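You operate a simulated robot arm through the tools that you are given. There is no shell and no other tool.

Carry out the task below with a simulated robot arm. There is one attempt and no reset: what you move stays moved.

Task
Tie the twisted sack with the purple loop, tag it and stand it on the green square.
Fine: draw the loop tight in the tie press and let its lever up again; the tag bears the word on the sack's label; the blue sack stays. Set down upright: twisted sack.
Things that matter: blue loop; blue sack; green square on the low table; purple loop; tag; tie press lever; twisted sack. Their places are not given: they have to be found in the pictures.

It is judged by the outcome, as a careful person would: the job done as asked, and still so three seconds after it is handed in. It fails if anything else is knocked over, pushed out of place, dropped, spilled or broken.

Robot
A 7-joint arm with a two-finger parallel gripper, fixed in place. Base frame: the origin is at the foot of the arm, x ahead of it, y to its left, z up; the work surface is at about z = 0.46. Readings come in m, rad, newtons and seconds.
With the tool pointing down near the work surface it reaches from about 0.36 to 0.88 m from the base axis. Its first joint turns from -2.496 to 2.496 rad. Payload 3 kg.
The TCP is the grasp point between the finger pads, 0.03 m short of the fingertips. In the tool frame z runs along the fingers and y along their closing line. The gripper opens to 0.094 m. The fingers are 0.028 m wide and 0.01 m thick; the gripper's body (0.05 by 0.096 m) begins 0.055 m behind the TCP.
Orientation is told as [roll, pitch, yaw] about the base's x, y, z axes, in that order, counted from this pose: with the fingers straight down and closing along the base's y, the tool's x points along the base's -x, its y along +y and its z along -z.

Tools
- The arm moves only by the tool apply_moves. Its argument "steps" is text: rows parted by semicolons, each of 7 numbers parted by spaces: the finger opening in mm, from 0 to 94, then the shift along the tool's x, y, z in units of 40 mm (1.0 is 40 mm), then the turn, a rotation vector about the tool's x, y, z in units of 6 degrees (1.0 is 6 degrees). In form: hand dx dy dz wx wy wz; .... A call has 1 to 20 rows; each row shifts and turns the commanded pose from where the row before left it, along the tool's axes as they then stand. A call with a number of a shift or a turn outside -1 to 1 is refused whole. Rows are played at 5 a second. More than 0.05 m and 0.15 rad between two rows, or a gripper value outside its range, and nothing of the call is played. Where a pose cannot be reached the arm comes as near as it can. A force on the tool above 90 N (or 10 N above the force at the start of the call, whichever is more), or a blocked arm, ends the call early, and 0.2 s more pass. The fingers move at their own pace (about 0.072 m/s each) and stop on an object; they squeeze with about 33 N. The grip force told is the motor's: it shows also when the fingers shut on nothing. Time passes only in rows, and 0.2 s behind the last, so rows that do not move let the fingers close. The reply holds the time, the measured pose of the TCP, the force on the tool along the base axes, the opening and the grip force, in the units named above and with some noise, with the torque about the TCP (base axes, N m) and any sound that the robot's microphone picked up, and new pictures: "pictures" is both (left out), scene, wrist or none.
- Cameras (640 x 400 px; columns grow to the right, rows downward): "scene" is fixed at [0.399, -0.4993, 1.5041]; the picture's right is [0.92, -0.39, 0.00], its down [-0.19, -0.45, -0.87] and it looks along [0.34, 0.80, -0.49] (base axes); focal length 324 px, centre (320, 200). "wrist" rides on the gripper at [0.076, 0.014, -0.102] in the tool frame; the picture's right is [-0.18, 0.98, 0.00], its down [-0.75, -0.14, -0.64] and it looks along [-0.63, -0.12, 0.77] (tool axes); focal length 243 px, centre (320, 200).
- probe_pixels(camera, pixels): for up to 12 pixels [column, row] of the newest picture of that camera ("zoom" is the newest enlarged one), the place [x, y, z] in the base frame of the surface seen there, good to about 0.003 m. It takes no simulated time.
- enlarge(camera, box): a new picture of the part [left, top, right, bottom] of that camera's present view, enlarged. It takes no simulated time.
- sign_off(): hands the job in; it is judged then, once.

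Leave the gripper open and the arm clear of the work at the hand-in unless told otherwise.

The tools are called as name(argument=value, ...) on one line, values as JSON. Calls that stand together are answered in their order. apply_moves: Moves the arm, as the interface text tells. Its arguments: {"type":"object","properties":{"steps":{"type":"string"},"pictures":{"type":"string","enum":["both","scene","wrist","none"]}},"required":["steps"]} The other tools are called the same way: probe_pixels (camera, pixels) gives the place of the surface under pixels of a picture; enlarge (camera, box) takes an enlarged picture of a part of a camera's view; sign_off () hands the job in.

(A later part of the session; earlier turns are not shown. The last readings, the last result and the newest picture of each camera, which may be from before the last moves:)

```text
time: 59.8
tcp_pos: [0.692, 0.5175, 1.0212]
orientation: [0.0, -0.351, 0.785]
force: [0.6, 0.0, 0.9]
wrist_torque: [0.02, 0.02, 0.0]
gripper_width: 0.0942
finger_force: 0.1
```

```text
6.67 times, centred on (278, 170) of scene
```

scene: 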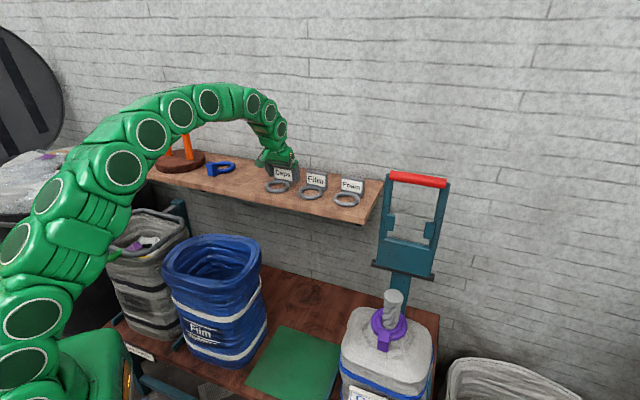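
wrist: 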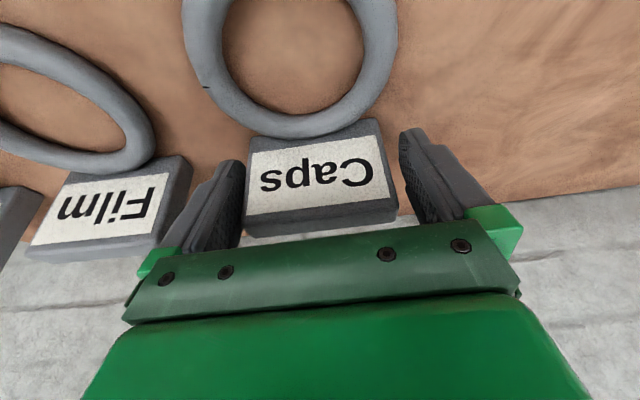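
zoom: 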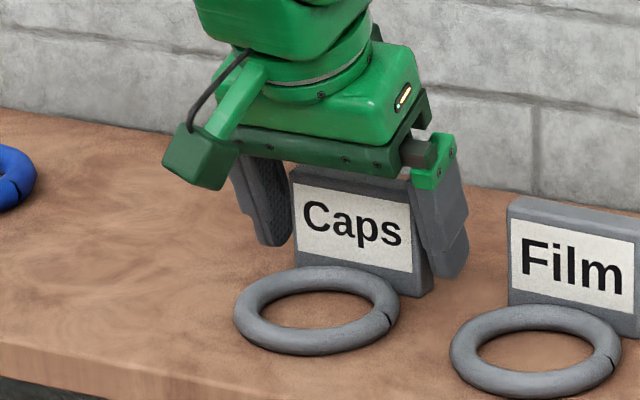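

The plate's ends lie between the fingers. I'll shift 2 mm to centre and close gently.

apply_moves(steps="94 -0.06 -0.05 0 0 0 0; 84 0 0 0 0 0 0; 78 0 0 0 0 0 0; 72 0 0 0 0 0 0; 60 0 0 0 0 0 0; 60 0 0 0 0 0 0", pictures="both")

enlarge(camera="scene", box=[230, 140, 326, 200])

```text
time: 61.2
tcp_pos: [0.6962, 0.5186, 1.0234]
orientation: [0.0, -0.351, 0.786]
force: [0.5, 0.7, 3.8]
wrist_torque: [-0.1, -0.04, 0.01]
gripper_width: 0.0811
finger_force: 33.2
```

scene: 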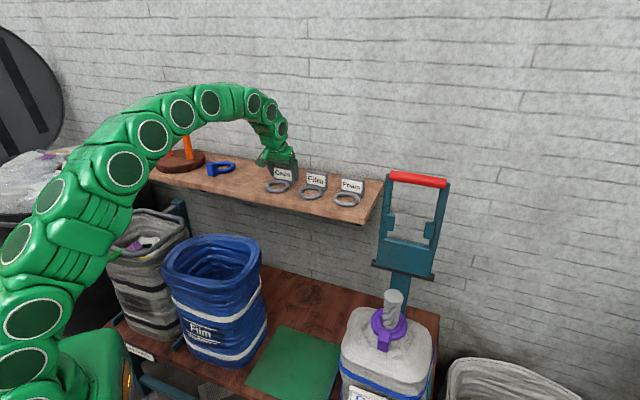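
wrist: 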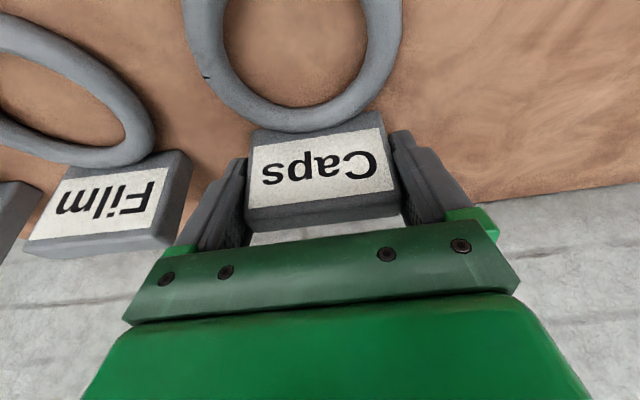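

```text
6.67 times, centred on (278, 170) of scene
```

zoom: 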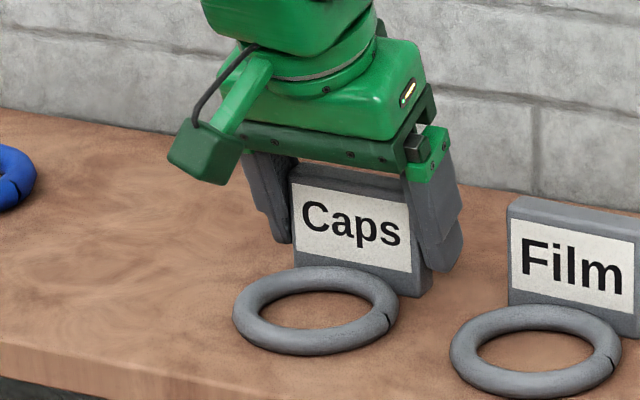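

Gripped at 81 mm. I'll lift straight up 75 mm and check that the tag stays level.

apply_moves(steps="60 -0.1 0 -0.27 0 0 0; 60 -0.24 0 -0.65 0 0 0; 60 -0.3 0 -0.82 0 0 0; 60 0 0 0 0 0 0", pictures="both")

enlarge(camera="scene", box=[230, 120, 326, 180])

```text
time: 62.2
tcp_pos: [0.6982, 0.5159, 1.0969]
orientation: [0.0, -0.351, 0.786]
force: [0.4, 0.0, -1.1]
wrist_torque: [0.05, -0.02, 0.02]
gripper_width: 0.0807
finger_force: 32.8
```

scene: 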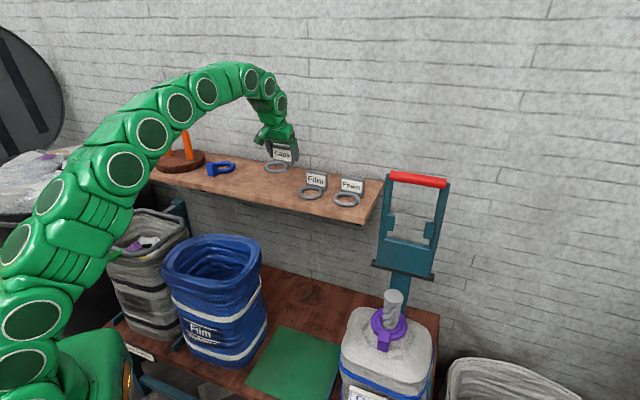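
wrist: 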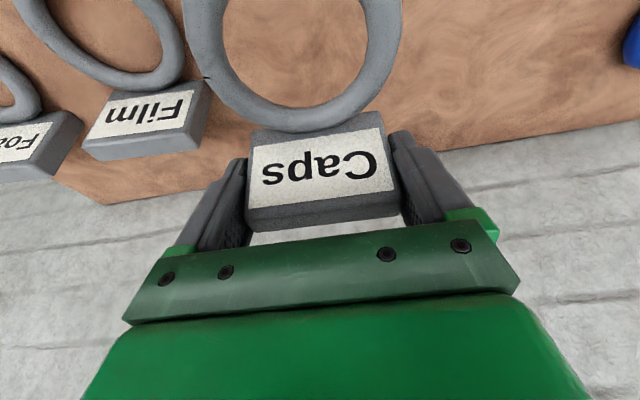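

```text
6.67 times, centred on (278, 150) of scene
```

zoom: 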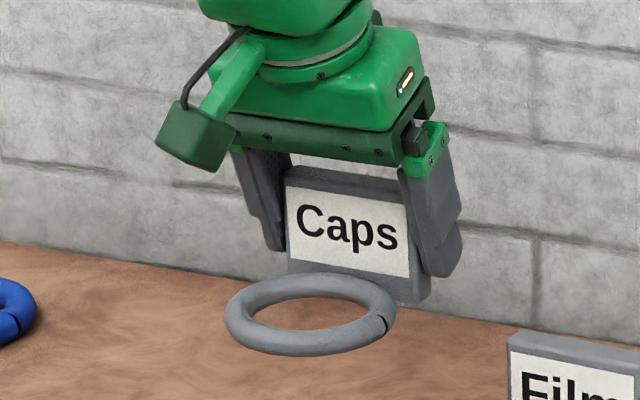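

The tag is held level by its ends. I'll draw it back off the shelf and swing across to in front of the sack.

apply_moves(steps="60 0.8 0 -0.402 0 0 0; 60 0.8 0 -0.402 0 0 0; 60 0.8 0 -0.402 0 0 0; 60 0.8 0 -0.402 0 0 0; 60 0.8 0 -0.402 0 0 0; 60 0.555 -0.9275 -0.16 0 0 0; 60 0.555 -0.9275 -0.16 0 0 0; 60 0.555 -0.9275 -0.16 0 0 0; 60 0.555 -0.9275 -0.16 0 0 0; 60 0.555 -0.9275 -0.16 0 0 0; 60 0.555 -0.9275 -0.16 0 0 0; 60 0.555 -0.9275 -0.16 0 0 0; 60 0.555 -0.9275 -0.16 0 0 0; 60 0.555 -0.9275 -0.16 0 0 0; 60 0.555 -0.9275 -0.16 0 0 0; 60 0 0 0 0 0 0", pictures="both")

```text
time: 65.6
tcp_pos: [0.6701, -0.0342, 1.1007]
orientation: [0.0, -0.352, 0.785]
force: [-1.0, 0.4, 0.0]
wrist_torque: [-0.03, -0.04, -0.02]
gripper_width: 0.0809
finger_force: 33.1
```

scene: 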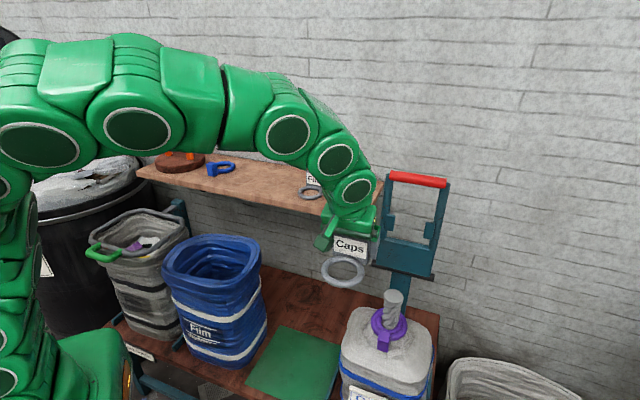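
wrist: 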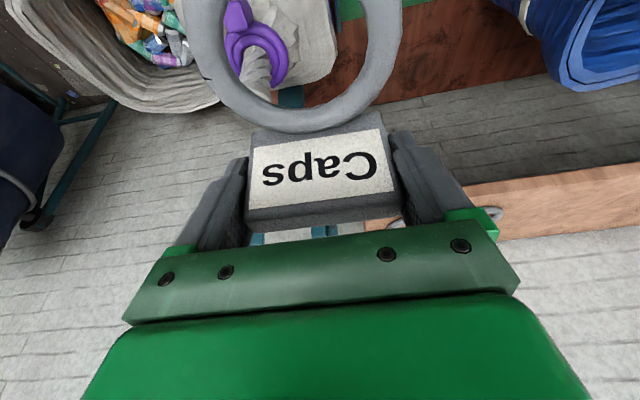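

The tag reads "Caps" and hangs level. I'll probe the ring in hand and the neck/loop for the final alignment.

enlarge(camera="scene", box=[305, 225, 385, 295])

probe_pixels(camera="zoom", pixels=[[165, 255], [320, 315], [270, 350], [155, 310], [230, 345], [340, 290], [260, 250], [205, 245], [320, 262], [250, 300]])

probe_pixels(camera="scene", pixels=[[393, 290], [388, 296], [400, 296], [394, 303], [393, 315], [376, 320], [403, 325], [384, 337], [384, 346], [392, 333], [406, 318], [373, 327]])

```text
5.71 times, centred on (345, 260) of scene
```

zoom: 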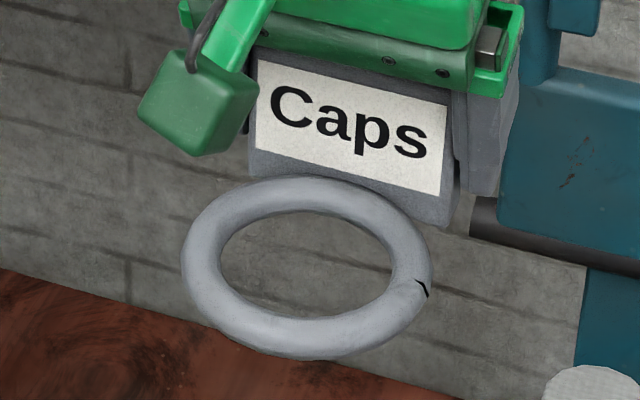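

```text
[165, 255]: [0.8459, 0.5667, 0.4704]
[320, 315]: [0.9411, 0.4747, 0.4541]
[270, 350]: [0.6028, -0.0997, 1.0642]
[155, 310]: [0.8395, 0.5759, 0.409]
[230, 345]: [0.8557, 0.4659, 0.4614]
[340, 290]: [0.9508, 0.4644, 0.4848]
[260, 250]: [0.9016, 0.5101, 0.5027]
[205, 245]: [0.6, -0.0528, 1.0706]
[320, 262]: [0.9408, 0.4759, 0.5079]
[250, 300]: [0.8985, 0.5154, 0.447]
```

```text
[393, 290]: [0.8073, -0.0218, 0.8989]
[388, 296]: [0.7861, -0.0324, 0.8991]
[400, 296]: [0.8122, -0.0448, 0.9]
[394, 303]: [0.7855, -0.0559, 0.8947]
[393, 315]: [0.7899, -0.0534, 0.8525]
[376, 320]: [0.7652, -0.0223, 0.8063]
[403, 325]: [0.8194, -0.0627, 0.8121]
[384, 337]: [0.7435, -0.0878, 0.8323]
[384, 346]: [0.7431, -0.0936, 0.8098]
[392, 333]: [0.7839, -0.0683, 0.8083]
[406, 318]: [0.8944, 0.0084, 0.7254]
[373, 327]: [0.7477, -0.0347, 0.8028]
```

The zoom pixels work, so now I'll probe points along the middle of the tag ring's tube.

probe_pixels(camera="zoom", pixels=[[200, 260], [230, 315], [300, 338], [370, 320], [410, 280], [395, 225], [340, 193], [280, 188], [225, 213], [350, 205], [260, 170], [440, 200]])

```text
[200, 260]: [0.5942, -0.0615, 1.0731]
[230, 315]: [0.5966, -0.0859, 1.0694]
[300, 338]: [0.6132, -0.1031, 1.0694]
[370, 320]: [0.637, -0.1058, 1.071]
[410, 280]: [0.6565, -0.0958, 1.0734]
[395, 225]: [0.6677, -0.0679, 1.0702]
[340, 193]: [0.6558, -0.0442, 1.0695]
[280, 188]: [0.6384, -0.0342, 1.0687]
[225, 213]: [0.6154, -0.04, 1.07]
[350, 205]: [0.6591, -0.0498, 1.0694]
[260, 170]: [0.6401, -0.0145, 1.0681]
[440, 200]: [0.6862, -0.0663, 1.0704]
```

The ring centre is at TCP + (-0.0395, -0.0365) and its bottom is 43 mm below the TCP. I'll move so the ring is centred about 4 cm above the neck top.

apply_moves(steps="60 -0.3825 -0.383 0.677 0 0 0; 60 -0.3825 -0.383 0.677 0 0 0; 60 -0.3825 -0.383 0.677 0 0 0; 60 -0.3825 -0.383 0.677 0 0 0; 60 -0.3825 -0.383 0.677 0 0 0; 60 -0.3825 -0.383 0.677 0 0 0; 60 0 0 0 0 0 0", pictures="both")

enlarge(camera="scene", box=[350, 240, 446, 330])

enlarge(camera="wrist", box=[170, 0, 430, 160])

```text
time: 67.2
tcp_pos: [0.8357, 0.0033, 0.9816]
orientation: [0.0, -0.351, 0.785]
force: [-0.2, 0.0, -0.6]
wrist_torque: [0.0, 0.01, 0.02]
gripper_width: 0.0809
finger_force: 32.8
```

scene: 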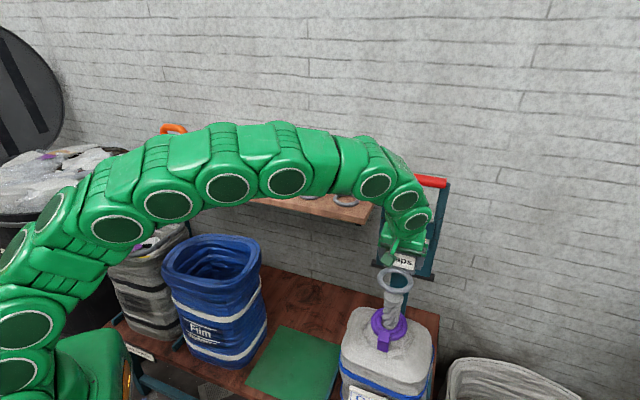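
wrist: 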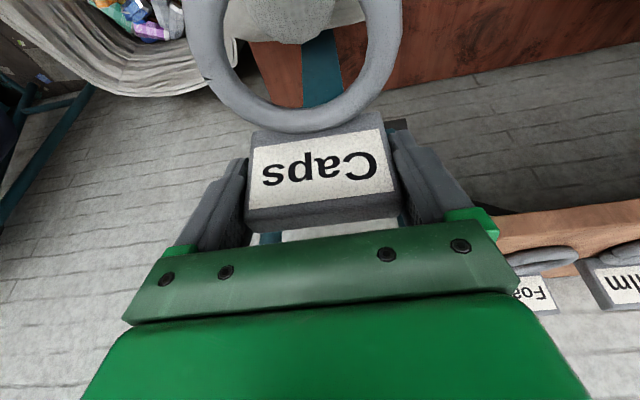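

```text
4.44 times, centred on (398, 285) of scene
```

zoom: 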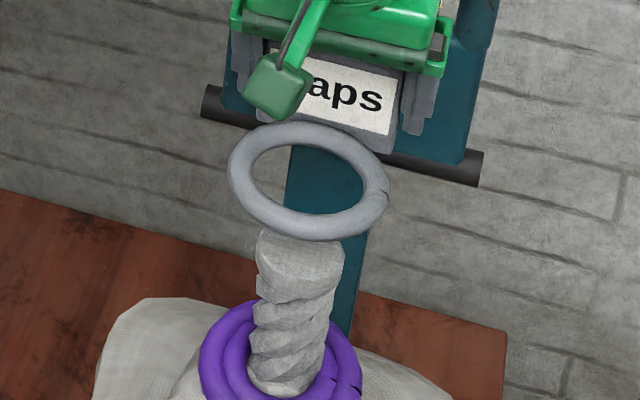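

```text
2.46 times, centred on (300, 80) of wrist
```

zoom: 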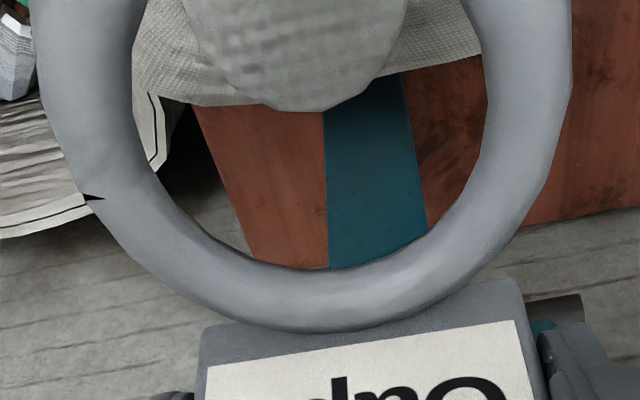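

The ring is well aligned over the neck, needing only about a 2 mm shift to the right. I'll lower straight down 60 mm in small rows.

apply_moves(steps="60 0 -0.05 0 0 0 0; 60 0.13 0 0.352 0 0 0; 60 0.13 0 0.352 0 0 0; 60 0.13 0 0.352 0 0 0; 60 0.13 0 0.352 0 0 0; 60 0 0 0 0 0 0", pictures="both")

enlarge(camera="scene", box=[350, 240, 446, 330])

enlarge(camera="wrist", box=[170, 0, 430, 160])

```text
time: 68.6
tcp_pos: [0.8374, 0.0027, 0.9205]
orientation: [0.0, -0.351, 0.785]
force: [0.5, -0.4, -0.9]
wrist_torque: [0.01, 0.0, -0.02]
gripper_width: 0.0809
finger_force: 32.9
```

scene: 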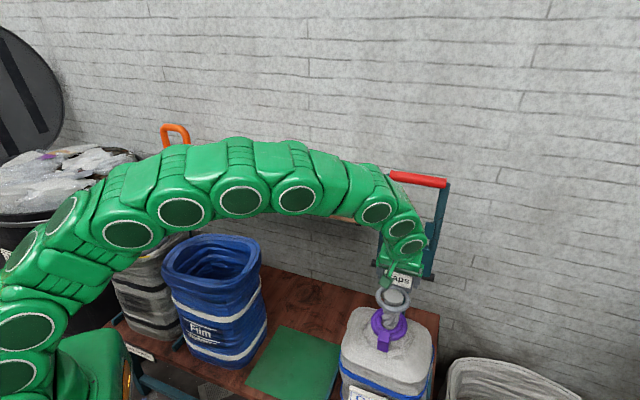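
wrist: 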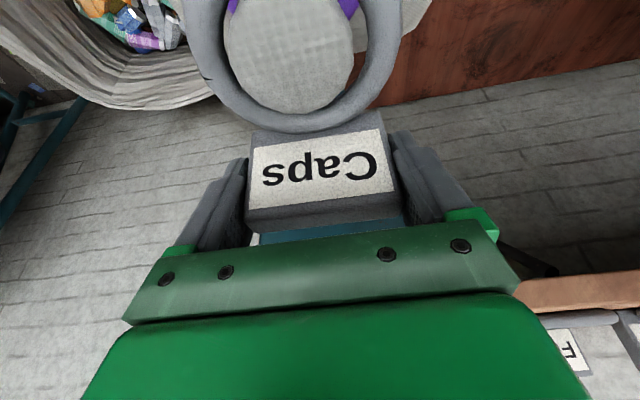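

```text
4.44 times, centred on (398, 285) of scene
```

zoom: 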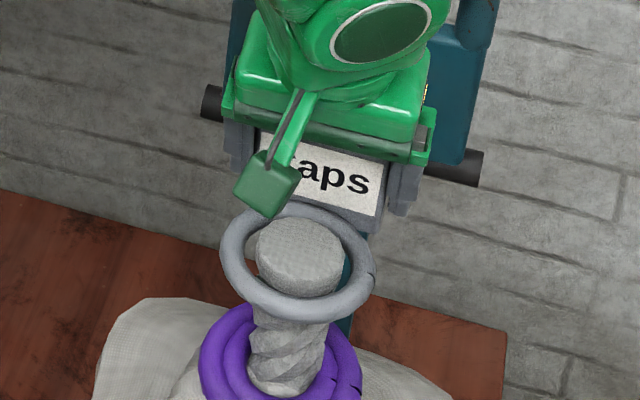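

```text
2.46 times, centred on (300, 80) of wrist
```

zoom: 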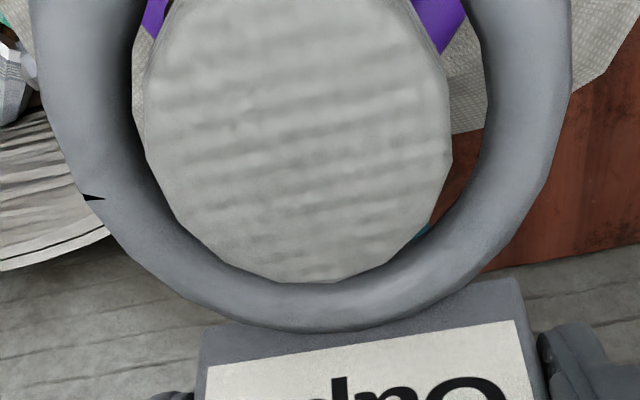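

The neck top is inside the ring, with slightly less gap on one side. I'll shift 2 mm to centre and lower another 45 mm.

apply_moves(steps="60 0 -0.05 0 0 0 0; 60 0.13 0 0.352 0 0 0; 60 0.13 0 0.352 0 0 0; 60 0.13 0 0.352 0 0 0; 60 0 0 0 0 0 0", pictures="both")

enlarge(camera="scene", box=[350, 250, 446, 340])

enlarge(camera="wrist", box=[170, 0, 430, 160])

```text
time: 69.8
tcp_pos: [0.8369, 0.0002, 0.8743]
orientation: [0.003, -0.351, 0.786]
force: [0.3, -0.6, 0.0]
wrist_torque: [-0.04, 0.02, 0.0]
gripper_width: 0.0808
finger_force: 33.1
```

scene: 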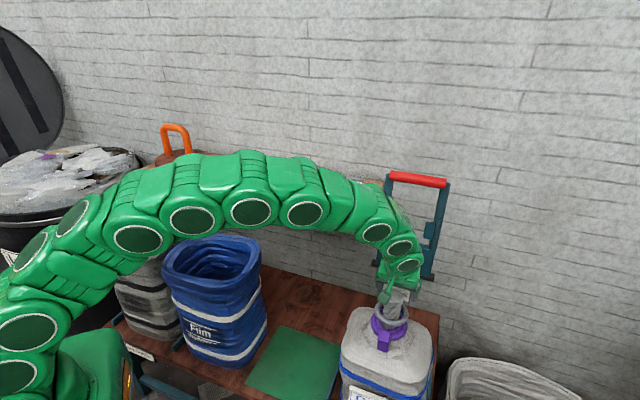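
wrist: 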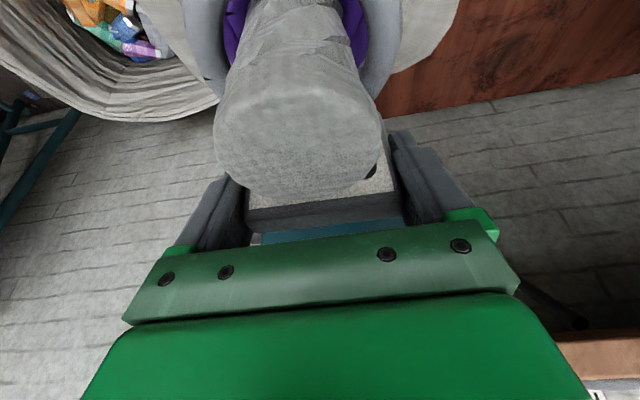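

```text
4.44 times, centred on (398, 295) of scene
```

zoom: 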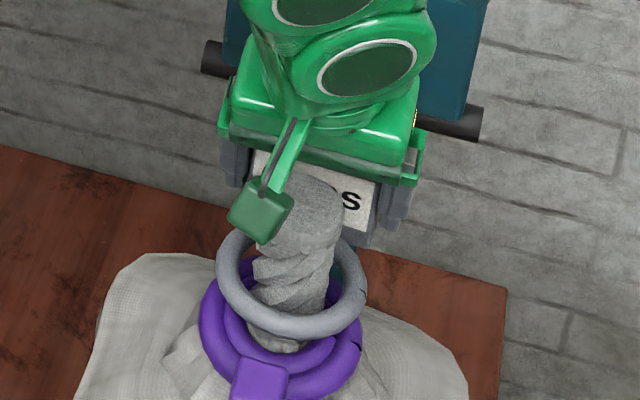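

```text
2.46 times, centred on (300, 80) of wrist
```

zoom: 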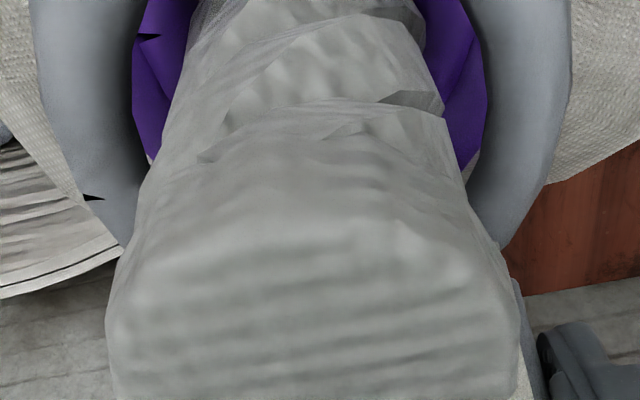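

The ring encircles the neck with an even gap, and the palm is still about 2 cm above the neck top. I'll go down 9 mm more, watching the force.

apply_moves(steps="60 0.043 0 0.117 0 0 0; 60 0.035 0 0.094 0 0 0; 60 0 0 0 0 0 0", pictures="wrist")

enlarge(camera="scene", box=[350, 250, 446, 340])

```text
time: 70.6
tcp_pos: [0.8382, 0.0003, 0.8646]
orientation: [0.0, -0.351, 0.785]
force: [-1.0, -0.3, 0.9]
wrist_torque: [0.01, -0.07, 0.0]
gripper_width: 0.0808
finger_force: 33.4
```

wrist: 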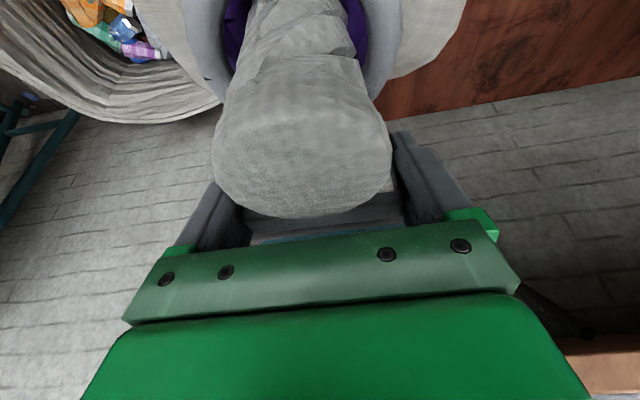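

```text
4.44 times, centred on (398, 295) of scene
```

zoom: 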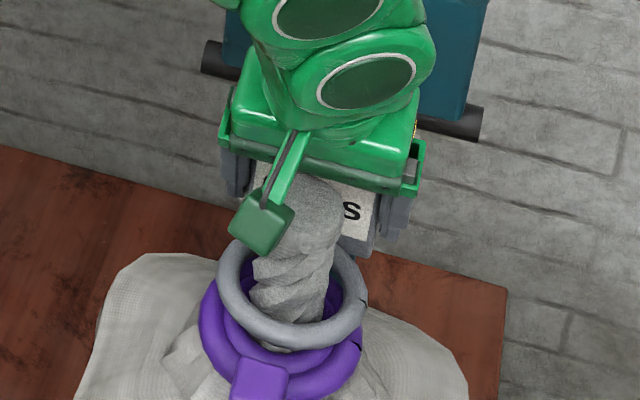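

The ring is about 1 cm above the coil, clear of the block. I'll release it here so it settles onto the loop.

apply_moves(steps="84 0 0 0 0 0 0; 90 0 0 0 0 0 0; 94 0 0 0 0 0 0; 94 0 0 0 0 0 0", pictures="wrist")

enlarge(camera="scene", box=[350, 250, 446, 340])

```text
time: 71.6
tcp_pos: [0.8388, -0.0009, 0.8647]
orientation: [0.0, -0.351, 0.785]
force: [1.1, -0.4, 0.6]
wrist_torque: [0.02, 0.0, 0.01]
gripper_width: 0.0939
finger_force: 0.1
```

wrist: 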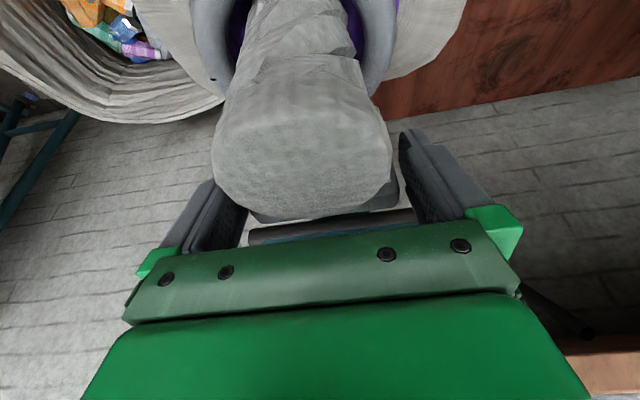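

```text
4.44 times, centred on (398, 295) of scene
```

zoom: 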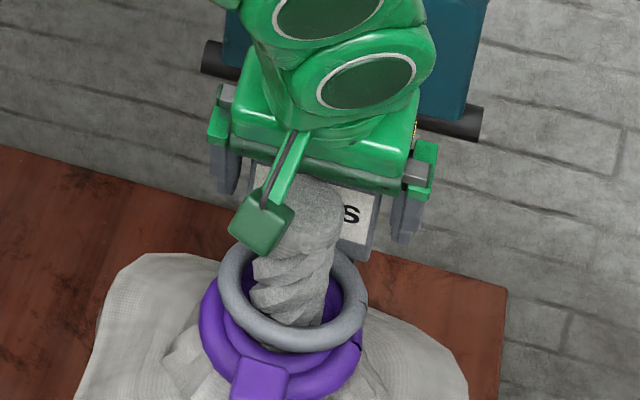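

The tag has settled onto the loop. I'll withdraw straight up and then back, and look at it.

apply_moves(steps="94 -0.12 0 -0.33 0 0 0; 94 -0.2595 0 -0.7035 0 0 0; 94 -0.2595 0 -0.7035 0 0 0; 94 -0.2595 0 -0.7035 0 0 0; 94 -0.2595 0 -0.7035 0 0 0; 94 0.9 0 -0.33 0 0 0; 94 0.9 0 -0.33 0 0 0; 94 0.9 0 -0.33 0 0 0; 94 0.9 0 -0.33 0 0 0; 94 0 0 0 0 0 0", pictures="both")

enlarge(camera="scene", box=[340, 260, 452, 360])

enlarge(camera="wrist", box=[240, 40, 400, 180])

```text
time: 73.8
tcp_pos: [0.7298, -0.1071, 1.0026]
orientation: [0.001, -0.351, 0.784]
force: [-0.7, -0.2, -0.4]
wrist_torque: [0.0, 0.03, 0.0]
gripper_width: 0.094
finger_force: 0.1
```

scene: 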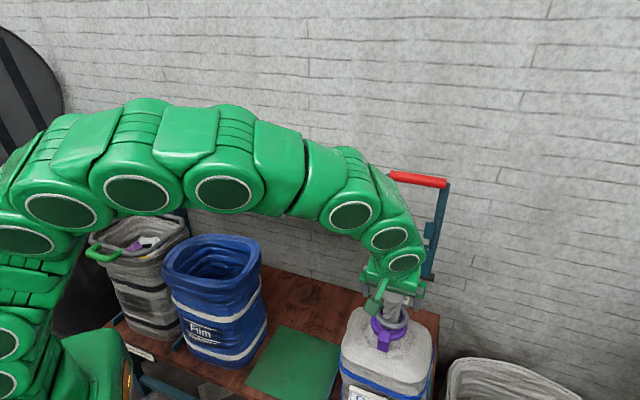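
wrist: 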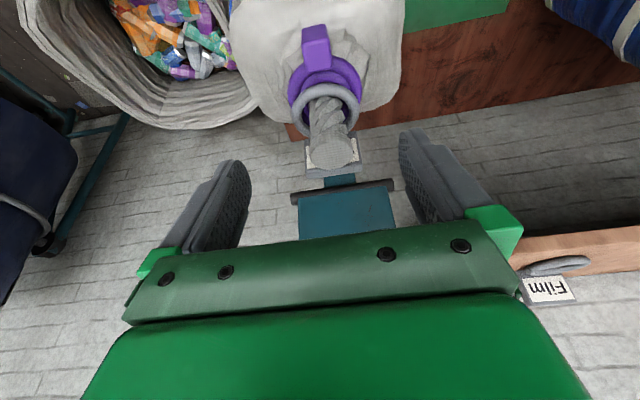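

```text
4.00 times, centred on (396, 310) of scene
```

zoom: 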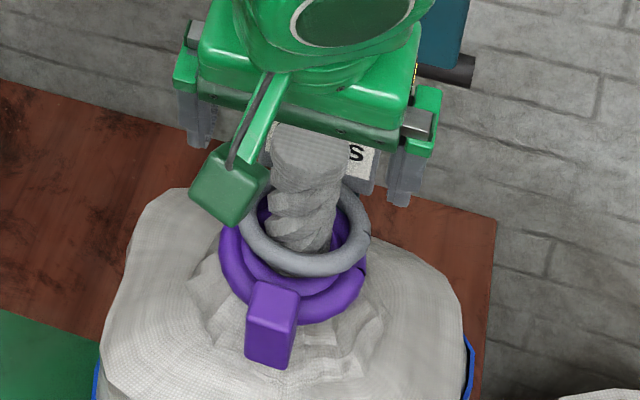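

```text
2.86 times, centred on (320, 110) of wrist
```

zoom: 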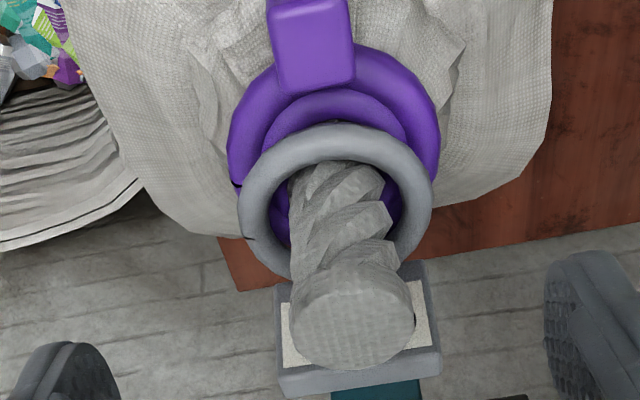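

The Caps tag's ring is around the neck on the loop, with the plate on the press side. I'll probe the plate and ring, then straighten the tool to grip the neck.

probe_pixels(camera="zoom", pixels=[[285, 385], [435, 365], [282, 310], [428, 290], [258, 200], [418, 190], [340, 137], [350, 320], [300, 320], [405, 320], [350, 270], [350, 362]])

apply_moves(steps="90 0 0 -0.5 0 0.8375 0; 90 0 0 -0.5 0 0.8375 0; 90 0 0 0 0 0.8375 0; 90 0 0 0 0 0.8375 0; 90 0 0 0 0 0 0", pictures="both")

```text
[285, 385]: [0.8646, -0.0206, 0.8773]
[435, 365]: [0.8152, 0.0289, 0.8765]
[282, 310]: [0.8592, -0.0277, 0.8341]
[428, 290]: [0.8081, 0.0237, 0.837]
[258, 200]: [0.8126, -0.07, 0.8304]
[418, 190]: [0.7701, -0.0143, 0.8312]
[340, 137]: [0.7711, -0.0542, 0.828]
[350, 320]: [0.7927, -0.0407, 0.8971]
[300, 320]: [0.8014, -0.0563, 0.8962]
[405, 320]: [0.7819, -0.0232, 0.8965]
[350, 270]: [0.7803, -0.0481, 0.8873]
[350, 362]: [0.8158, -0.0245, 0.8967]
```

```text
time: 75.0
tcp_pos: [0.7216, -0.1174, 1.0379]
orientation: [0.0, 0.001, 0.785]
force: [0.0, 0.4, -0.1]
wrist_torque: [0.0, 0.04, 0.01]
gripper_width: 0.09
finger_force: 0.2
```

scene: 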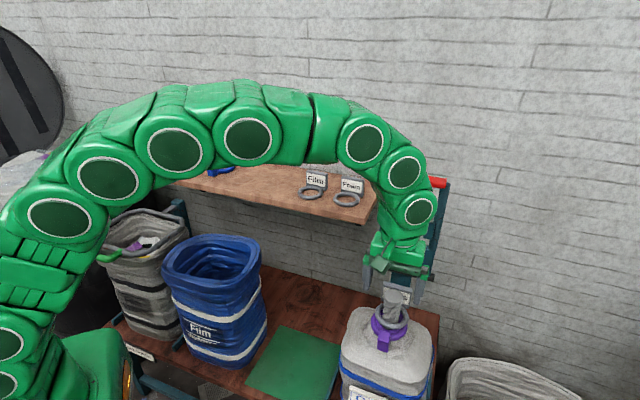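
wrist: 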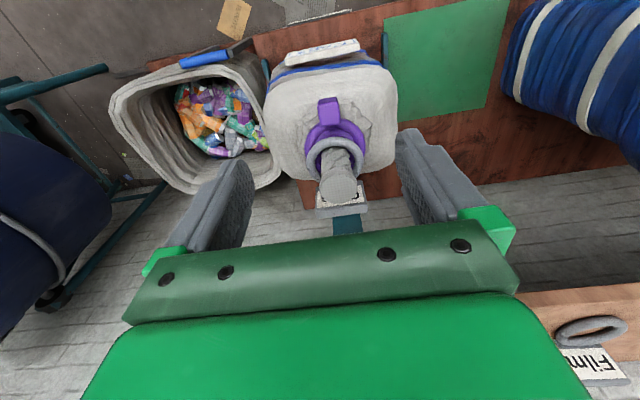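

The plate's front is about 52 mm from the neck axis, with its top at 0.877, so gripping the neck along the table direction is clear. I'll move above the neck.

apply_moves(steps="90 -0.6885 0.0275 0.3 0 0 0; 90 -0.6885 0.0275 0.3 0 0 0; 90 -0.6885 0.0275 0.3 0 0 0; 90 -0.6885 0.0275 0.3 0 0 0; 90 0 0 0 0 0 0", pictures="both")

enlarge(camera="scene", box=[350, 240, 446, 330])

```text
time: 76.2
tcp_pos: [0.7949, -0.0345, 0.9907]
orientation: [0.0, -0.002, 0.783]
force: [0.3, -0.2, -0.7]
wrist_torque: [0.02, 0.01, 0.04]
gripper_width: 0.0902
finger_force: 0.1
```

scene: 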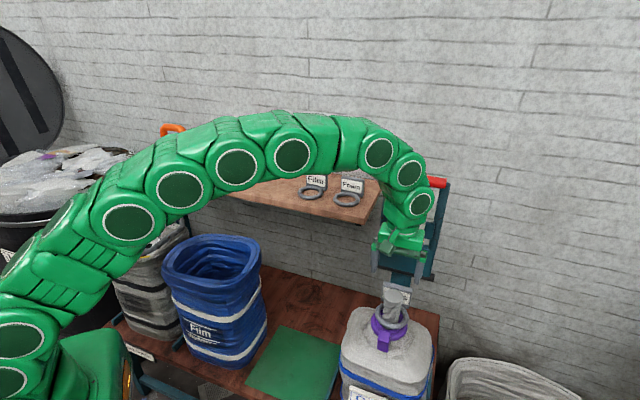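
wrist: 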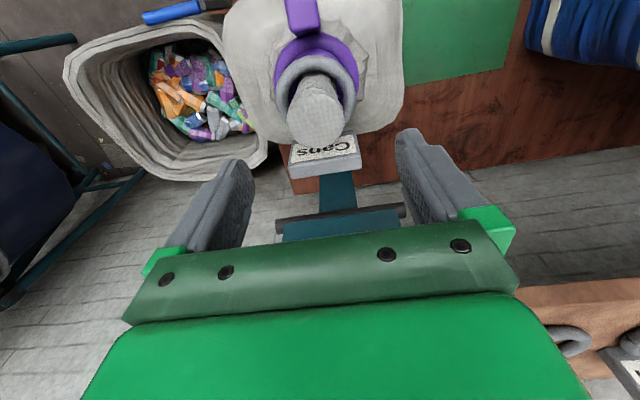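

```text
4.44 times, centred on (398, 285) of scene
```

zoom: 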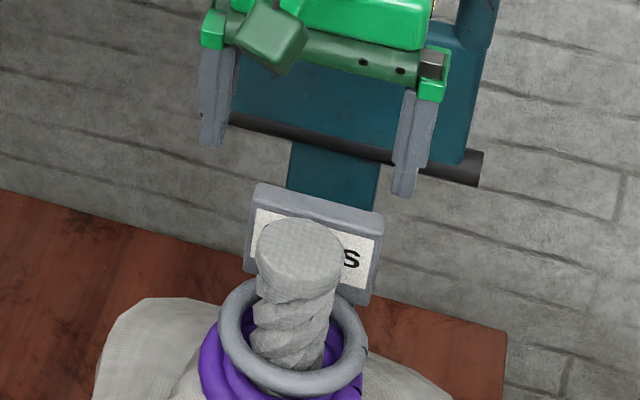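

I'll probe the neck top from this view for the final centring.

enlarge(camera="wrist", box=[270, 60, 370, 180])

probe_pixels(camera="wrist", pixels=[[316, 100], [316, 115], [316, 130], [316, 140], [295, 115], [337, 115], [290, 110], [342, 110], [316, 90], [300, 160], [350, 155], [325, 170]])

```text
3.33 times, centred on (320, 120) of wrist
```

zoom: 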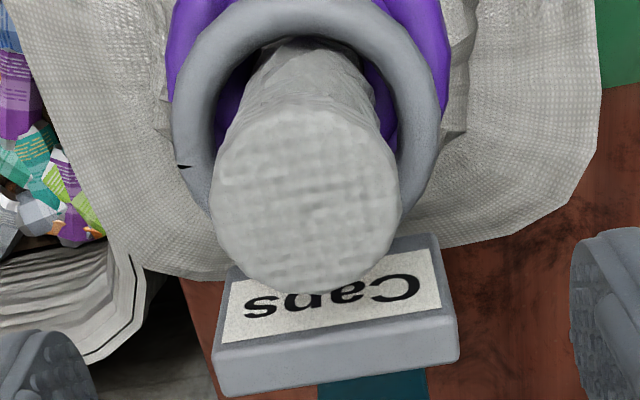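

```text
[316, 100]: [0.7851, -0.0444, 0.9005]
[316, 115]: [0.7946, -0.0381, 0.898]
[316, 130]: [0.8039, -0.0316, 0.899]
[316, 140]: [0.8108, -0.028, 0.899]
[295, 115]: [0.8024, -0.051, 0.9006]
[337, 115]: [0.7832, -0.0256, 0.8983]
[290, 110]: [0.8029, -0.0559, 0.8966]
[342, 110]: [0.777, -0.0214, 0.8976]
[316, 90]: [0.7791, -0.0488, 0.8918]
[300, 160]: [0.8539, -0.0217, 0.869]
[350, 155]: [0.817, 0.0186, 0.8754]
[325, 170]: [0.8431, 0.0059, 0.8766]
```

The neck centre is (0.7975, -0.036). I'll shift 3 mm and lower to z≈0.87, keeping the fingertips just above the tag ring.

apply_moves(steps="80 -0.02 -0.075 0.5 0 0 0; 80 0 0 0.7 0 0 0; 80 0 0 0.7 0 0 0; 80 0 0 0.6 0 0 0; 80 0 0 0.52 0 0 0; 80 0 0 0 0 0 0", pictures="both")

enlarge(camera="scene", box=[350, 250, 446, 340])

```text
time: 77.6
tcp_pos: [0.7989, -0.0373, 0.8704]
orientation: [-0.002, -0.001, 0.785]
force: [0.1, -0.3, 0.4]
wrist_torque: [0.02, 0.03, -0.02]
gripper_width: 0.0802
finger_force: 0.1
```

scene: 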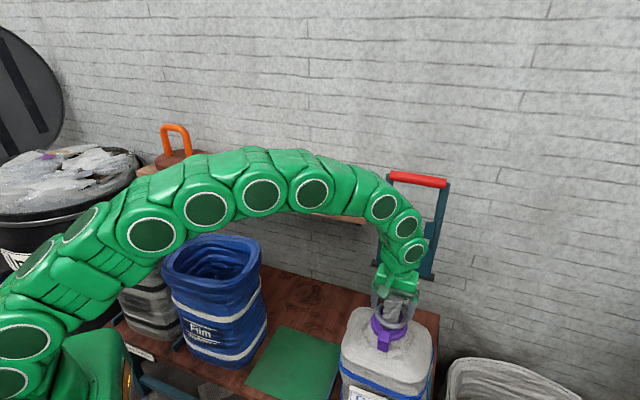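
wrist: 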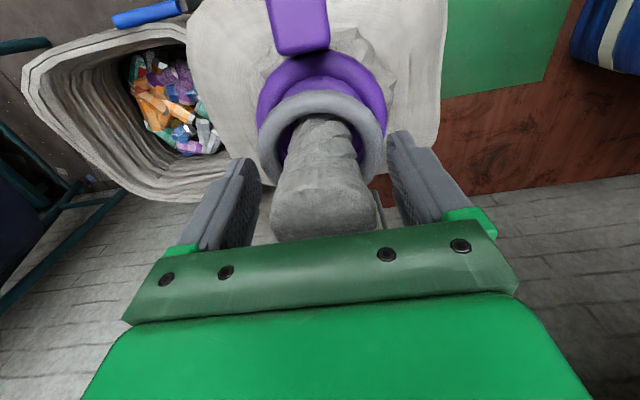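

```text
4.44 times, centred on (398, 295) of scene
```

zoom: 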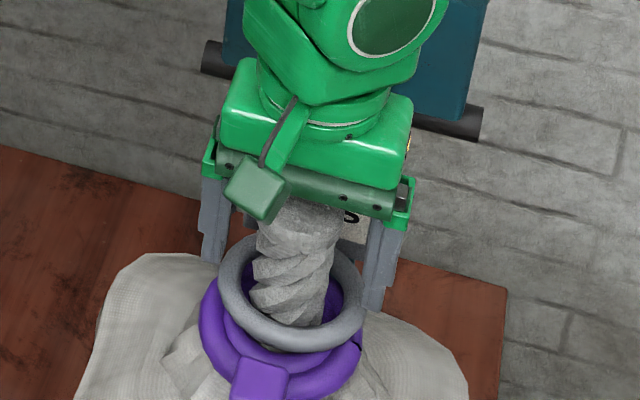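

The fingers straddle the neck above the tag ring with the plate untouched behind. Closing on the neck.

apply_moves(steps="60 0 0 0 0 0 0; 45 0 0 0 0 0 0; 30 0 0 0 0 0 0; 15 0 0 0 0 0 0; 10 0 0 0 0 0 0; 10 0 0 0 0 0 0", pictures="wrist")

enlarge(camera="scene", box=[350, 250, 446, 340])

```text
time: 79.0
tcp_pos: [0.7983, -0.0365, 0.8689]
orientation: [0.001, 0.001, 0.786]
force: [-2.3, 2.9, 1.8]
wrist_torque: [0.3, 0.16, 0.08]
gripper_width: 0.0456
finger_force: 32.8
```

wrist: 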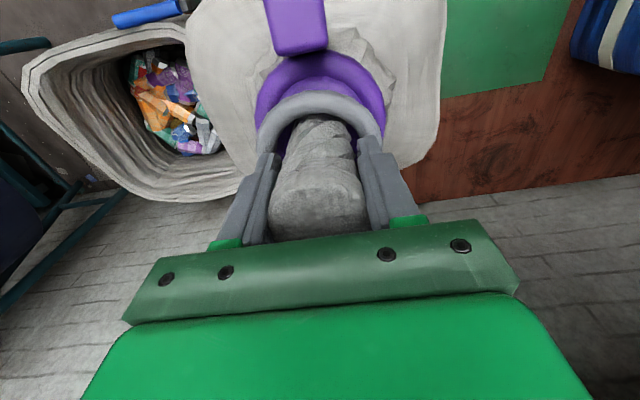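

```text
4.44 times, centred on (398, 295) of scene
```

zoom: 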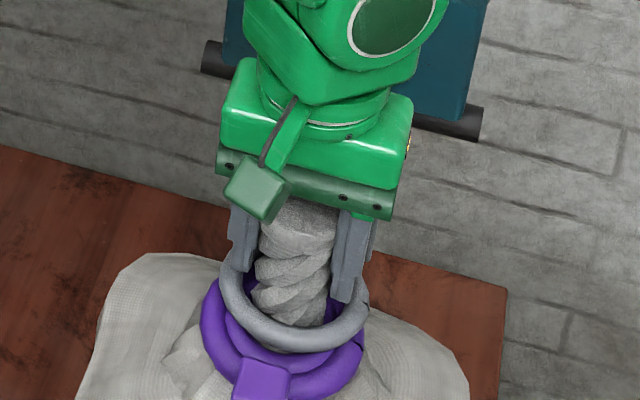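

The neck is held at 45.6 mm. I'll lift slowly 2 cm to test the hold.

apply_moves(steps="10 0 0 -0.1 0 0 0; 10 0 0 -0.2 0 0 0; 10 0 0 -0.2 0 0 0; 10 0 0 0 0 0 0; 10 0 0 0 0 0 0", pictures="both")

enlarge(camera="scene", box=[320, 240, 460, 400])

```text
time: 80.2
tcp_pos: [0.7985, -0.0374, 0.8892]
orientation: [0.0, -0.001, 0.785]
force: [0.8, -0.1, -9.5]
wrist_torque: [-0.02, 0.06, 0.01]
gripper_width: 0.0453
finger_force: 33.1
```

scene: 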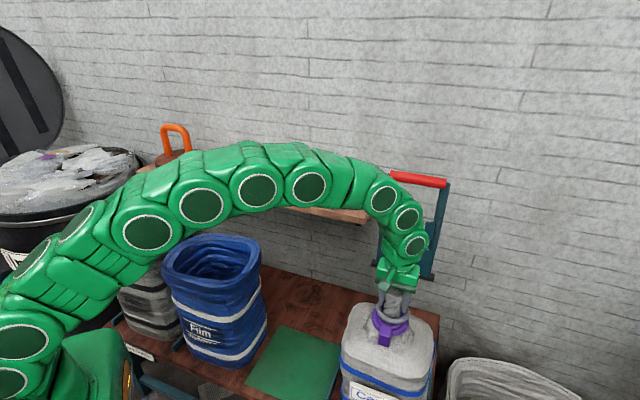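
wrist: 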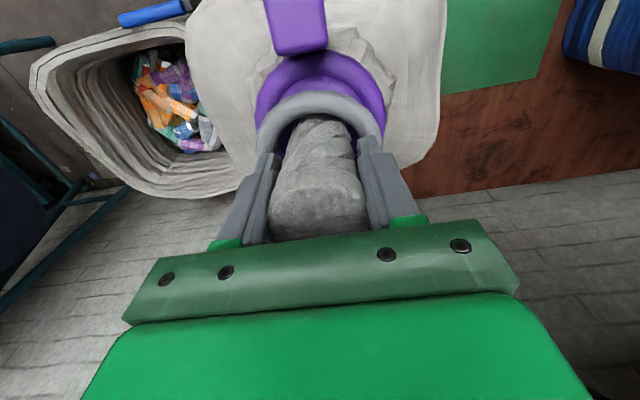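

```text
2.50 times, centred on (390, 320) of scene
```

zoom: 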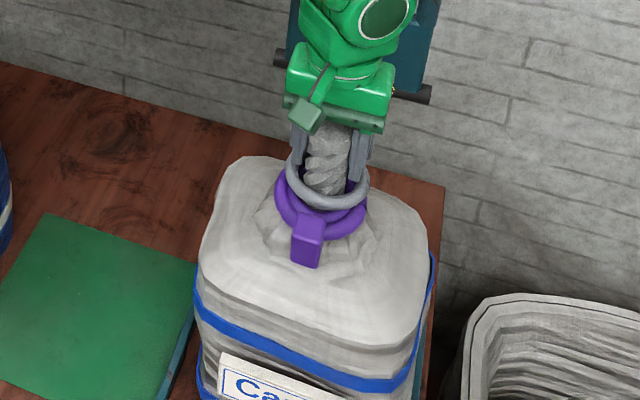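

The sack came up without slipping, with a load of about 9.5 N. I'll lift another 10 cm, slowly.

apply_moves(steps="10 0 0 -0.4 0 0 0; 10 0 0 -0.5 0 0 0; 10 0 0 -0.5 0 0 0; 10 0 0 -0.5 0 0 0; 10 0 0 -0.4 0 0 0; 10 0 0 -0.2 0 0 0; 10 0 0 0 0 0 0", pictures="both")

enlarge(camera="scene", box=[320, 240, 460, 400])

```text
time: 81.8
tcp_pos: [0.7979, -0.0371, 0.9883]
orientation: [-0.001, 0.0, 0.785]
force: [-0.4, 0.3, -9.7]
wrist_torque: [-0.01, 0.08, -0.04]
gripper_width: 0.0454
finger_force: 33.0
```

scene: 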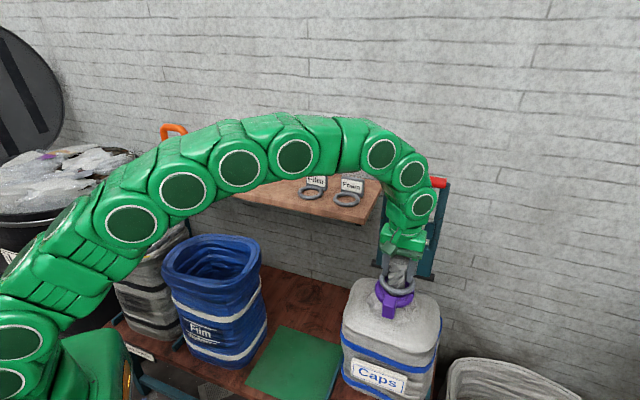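
wrist: 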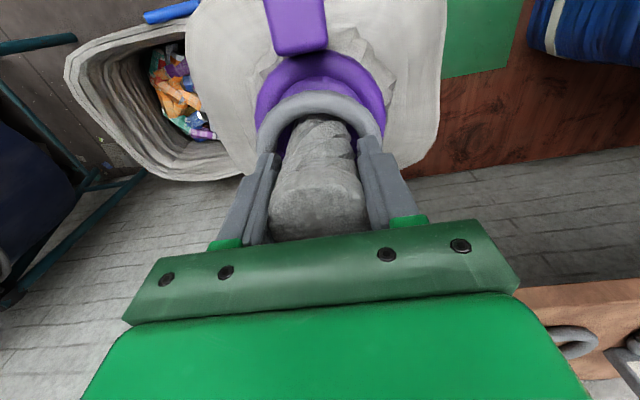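

```text
2.50 times, centred on (390, 320) of scene
```

zoom: 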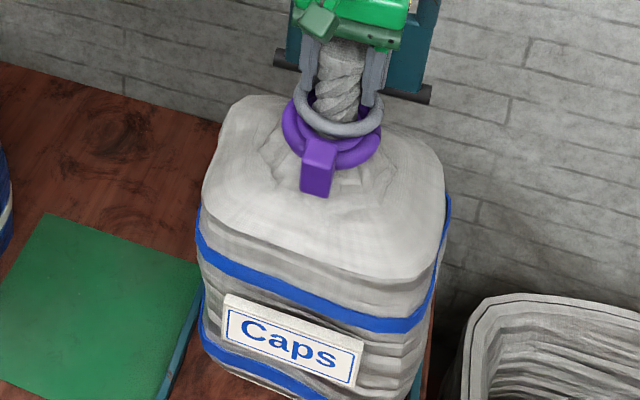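

The sack hangs straight and its label reads "Caps". I'll probe its body outline to know how the base lies relative to the neck, and the teal rail.

probe_pixels(camera="zoom", pixels=[[199, 240], [447, 215], [320, 320], [255, 275], [400, 322], [215, 190], [440, 180], [205, 330], [410, 380], [230, 105], [425, 155], [175, 350]])

probe_pixels(camera="scene", pixels=[[340, 350], [335, 370], [325, 395], [258, 340], [261, 320], [245, 350], [262, 300], [252, 262], [290, 327], [334, 343], [250, 385], [300, 360]])

```text
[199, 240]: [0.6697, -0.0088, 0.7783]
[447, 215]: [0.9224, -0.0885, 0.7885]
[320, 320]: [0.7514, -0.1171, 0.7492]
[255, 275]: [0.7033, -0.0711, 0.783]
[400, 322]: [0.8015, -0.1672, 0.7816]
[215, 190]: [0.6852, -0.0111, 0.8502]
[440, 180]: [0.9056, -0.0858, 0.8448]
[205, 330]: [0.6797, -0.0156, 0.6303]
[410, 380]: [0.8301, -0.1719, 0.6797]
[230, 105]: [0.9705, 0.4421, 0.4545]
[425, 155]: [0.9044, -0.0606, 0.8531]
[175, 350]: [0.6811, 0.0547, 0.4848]
```

```text
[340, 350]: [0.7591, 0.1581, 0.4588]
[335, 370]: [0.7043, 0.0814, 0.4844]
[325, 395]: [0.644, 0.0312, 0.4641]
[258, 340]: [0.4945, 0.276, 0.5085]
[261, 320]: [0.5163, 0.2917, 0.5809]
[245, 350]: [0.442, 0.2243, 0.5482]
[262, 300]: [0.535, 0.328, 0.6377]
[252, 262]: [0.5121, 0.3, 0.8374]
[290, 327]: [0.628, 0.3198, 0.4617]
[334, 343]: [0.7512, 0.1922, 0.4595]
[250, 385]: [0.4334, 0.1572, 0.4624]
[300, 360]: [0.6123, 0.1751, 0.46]
```

The sack body is about 0.235 m wide and centred 6 mm right of the neck. The gap between the blue sack (lat ≤0.165) and the rail (lat ≈0.44, top 0.485) is narrow, so I'll carry the sack across at this height slowly, stopping 1 cm short to check.

apply_moves(steps="10 -0.01 0.3 0 0 0 0; 10 -0.01 0.45 0 0 0 0; 10 -0.01 0.55 0 0 0 0; 10 -0.01 0.6 0 0 0 0; 10 -0.01 0.6 0 0 0 0; 10 -0.01 0.6 0 0 0 0; 10 -0.01 0.6 0 0 0 0; 10 -0.01 0.6 0 0 0 0; 10 -0.01 0.6 0 0 0 0; 10 -0.01 0.6 0 0 0 0; 10 -0.01 0.55 0 0 0 0; 10 -0.01 0.45 0 0 0 0; 10 -0.01 0.35 0 0 0 0; 10 -0.01 0.25 0 0 0 0; 10 0 0 0 0 0 0; 10 0 0 0 0 0 0", pictures="both")

enlarge(camera="scene", box=[150, 220, 400, 400])

```text
time: 85.2
tcp_pos: [0.6017, 0.168, 0.9902]
orientation: [0.0, 0.0, 0.786]
force: [0.9, -0.9, -10.2]
wrist_torque: [-0.02, 0.09, 0.02]
gripper_width: 0.0455
finger_force: 32.2
```

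scene: 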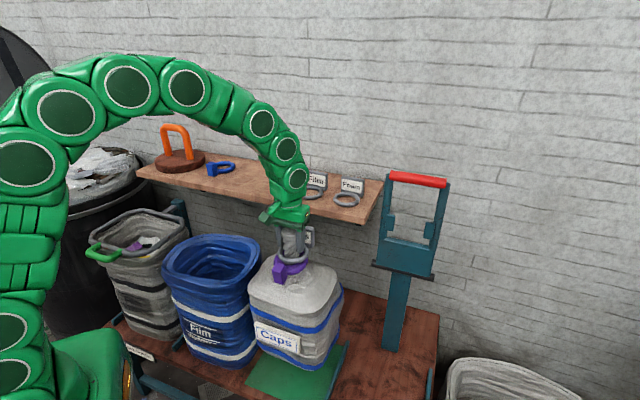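
wrist: 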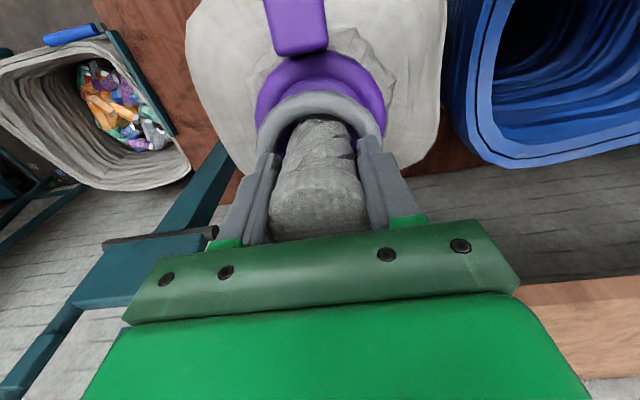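

```text
2.22 times, centred on (275, 310) of scene
```

zoom: 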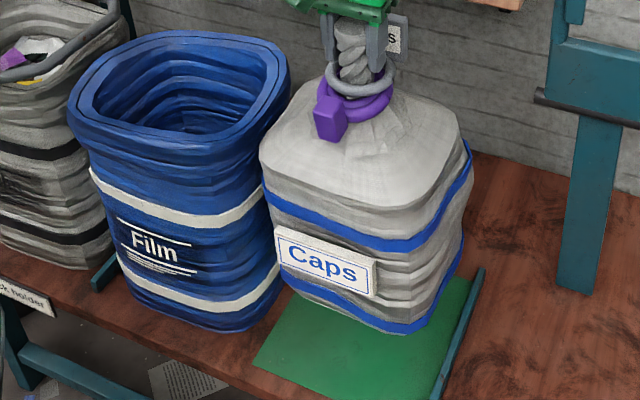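

Now at lat 0.3066. I'll probe the sack's outline, the blue sack and the rail for the final placing.

probe_pixels(camera="zoom", pixels=[[263, 192], [471, 155], [410, 248], [340, 235], [288, 275], [428, 322], [455, 285], [480, 275], [445, 370], [262, 195], [278, 290], [370, 330]])

probe_pixels(camera="wrist", pixels=[[190, 60], [440, 60], [435, 130], [210, 120], [455, 60], [470, 130], [480, 40], [450, 100], [230, 150], [420, 160], [185, 30], [447, 20]])

```text
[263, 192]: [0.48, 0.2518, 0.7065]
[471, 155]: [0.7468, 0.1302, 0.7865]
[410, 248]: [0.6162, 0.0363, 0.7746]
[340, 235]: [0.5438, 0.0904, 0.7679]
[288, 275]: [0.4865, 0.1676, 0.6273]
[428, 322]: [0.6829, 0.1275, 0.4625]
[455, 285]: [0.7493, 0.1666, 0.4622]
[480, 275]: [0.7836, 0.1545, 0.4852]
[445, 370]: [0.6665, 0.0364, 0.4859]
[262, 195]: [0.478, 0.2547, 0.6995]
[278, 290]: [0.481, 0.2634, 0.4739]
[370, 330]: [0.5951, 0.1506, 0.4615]
```

```text
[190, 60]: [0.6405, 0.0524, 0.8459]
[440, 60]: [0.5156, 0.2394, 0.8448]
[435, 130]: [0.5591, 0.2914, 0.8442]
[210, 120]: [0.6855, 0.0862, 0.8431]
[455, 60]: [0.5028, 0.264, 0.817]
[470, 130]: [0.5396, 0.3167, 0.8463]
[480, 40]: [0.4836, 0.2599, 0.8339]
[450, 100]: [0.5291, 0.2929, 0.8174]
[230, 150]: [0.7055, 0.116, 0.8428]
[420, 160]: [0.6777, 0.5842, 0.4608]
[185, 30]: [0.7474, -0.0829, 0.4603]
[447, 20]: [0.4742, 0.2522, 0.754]
```

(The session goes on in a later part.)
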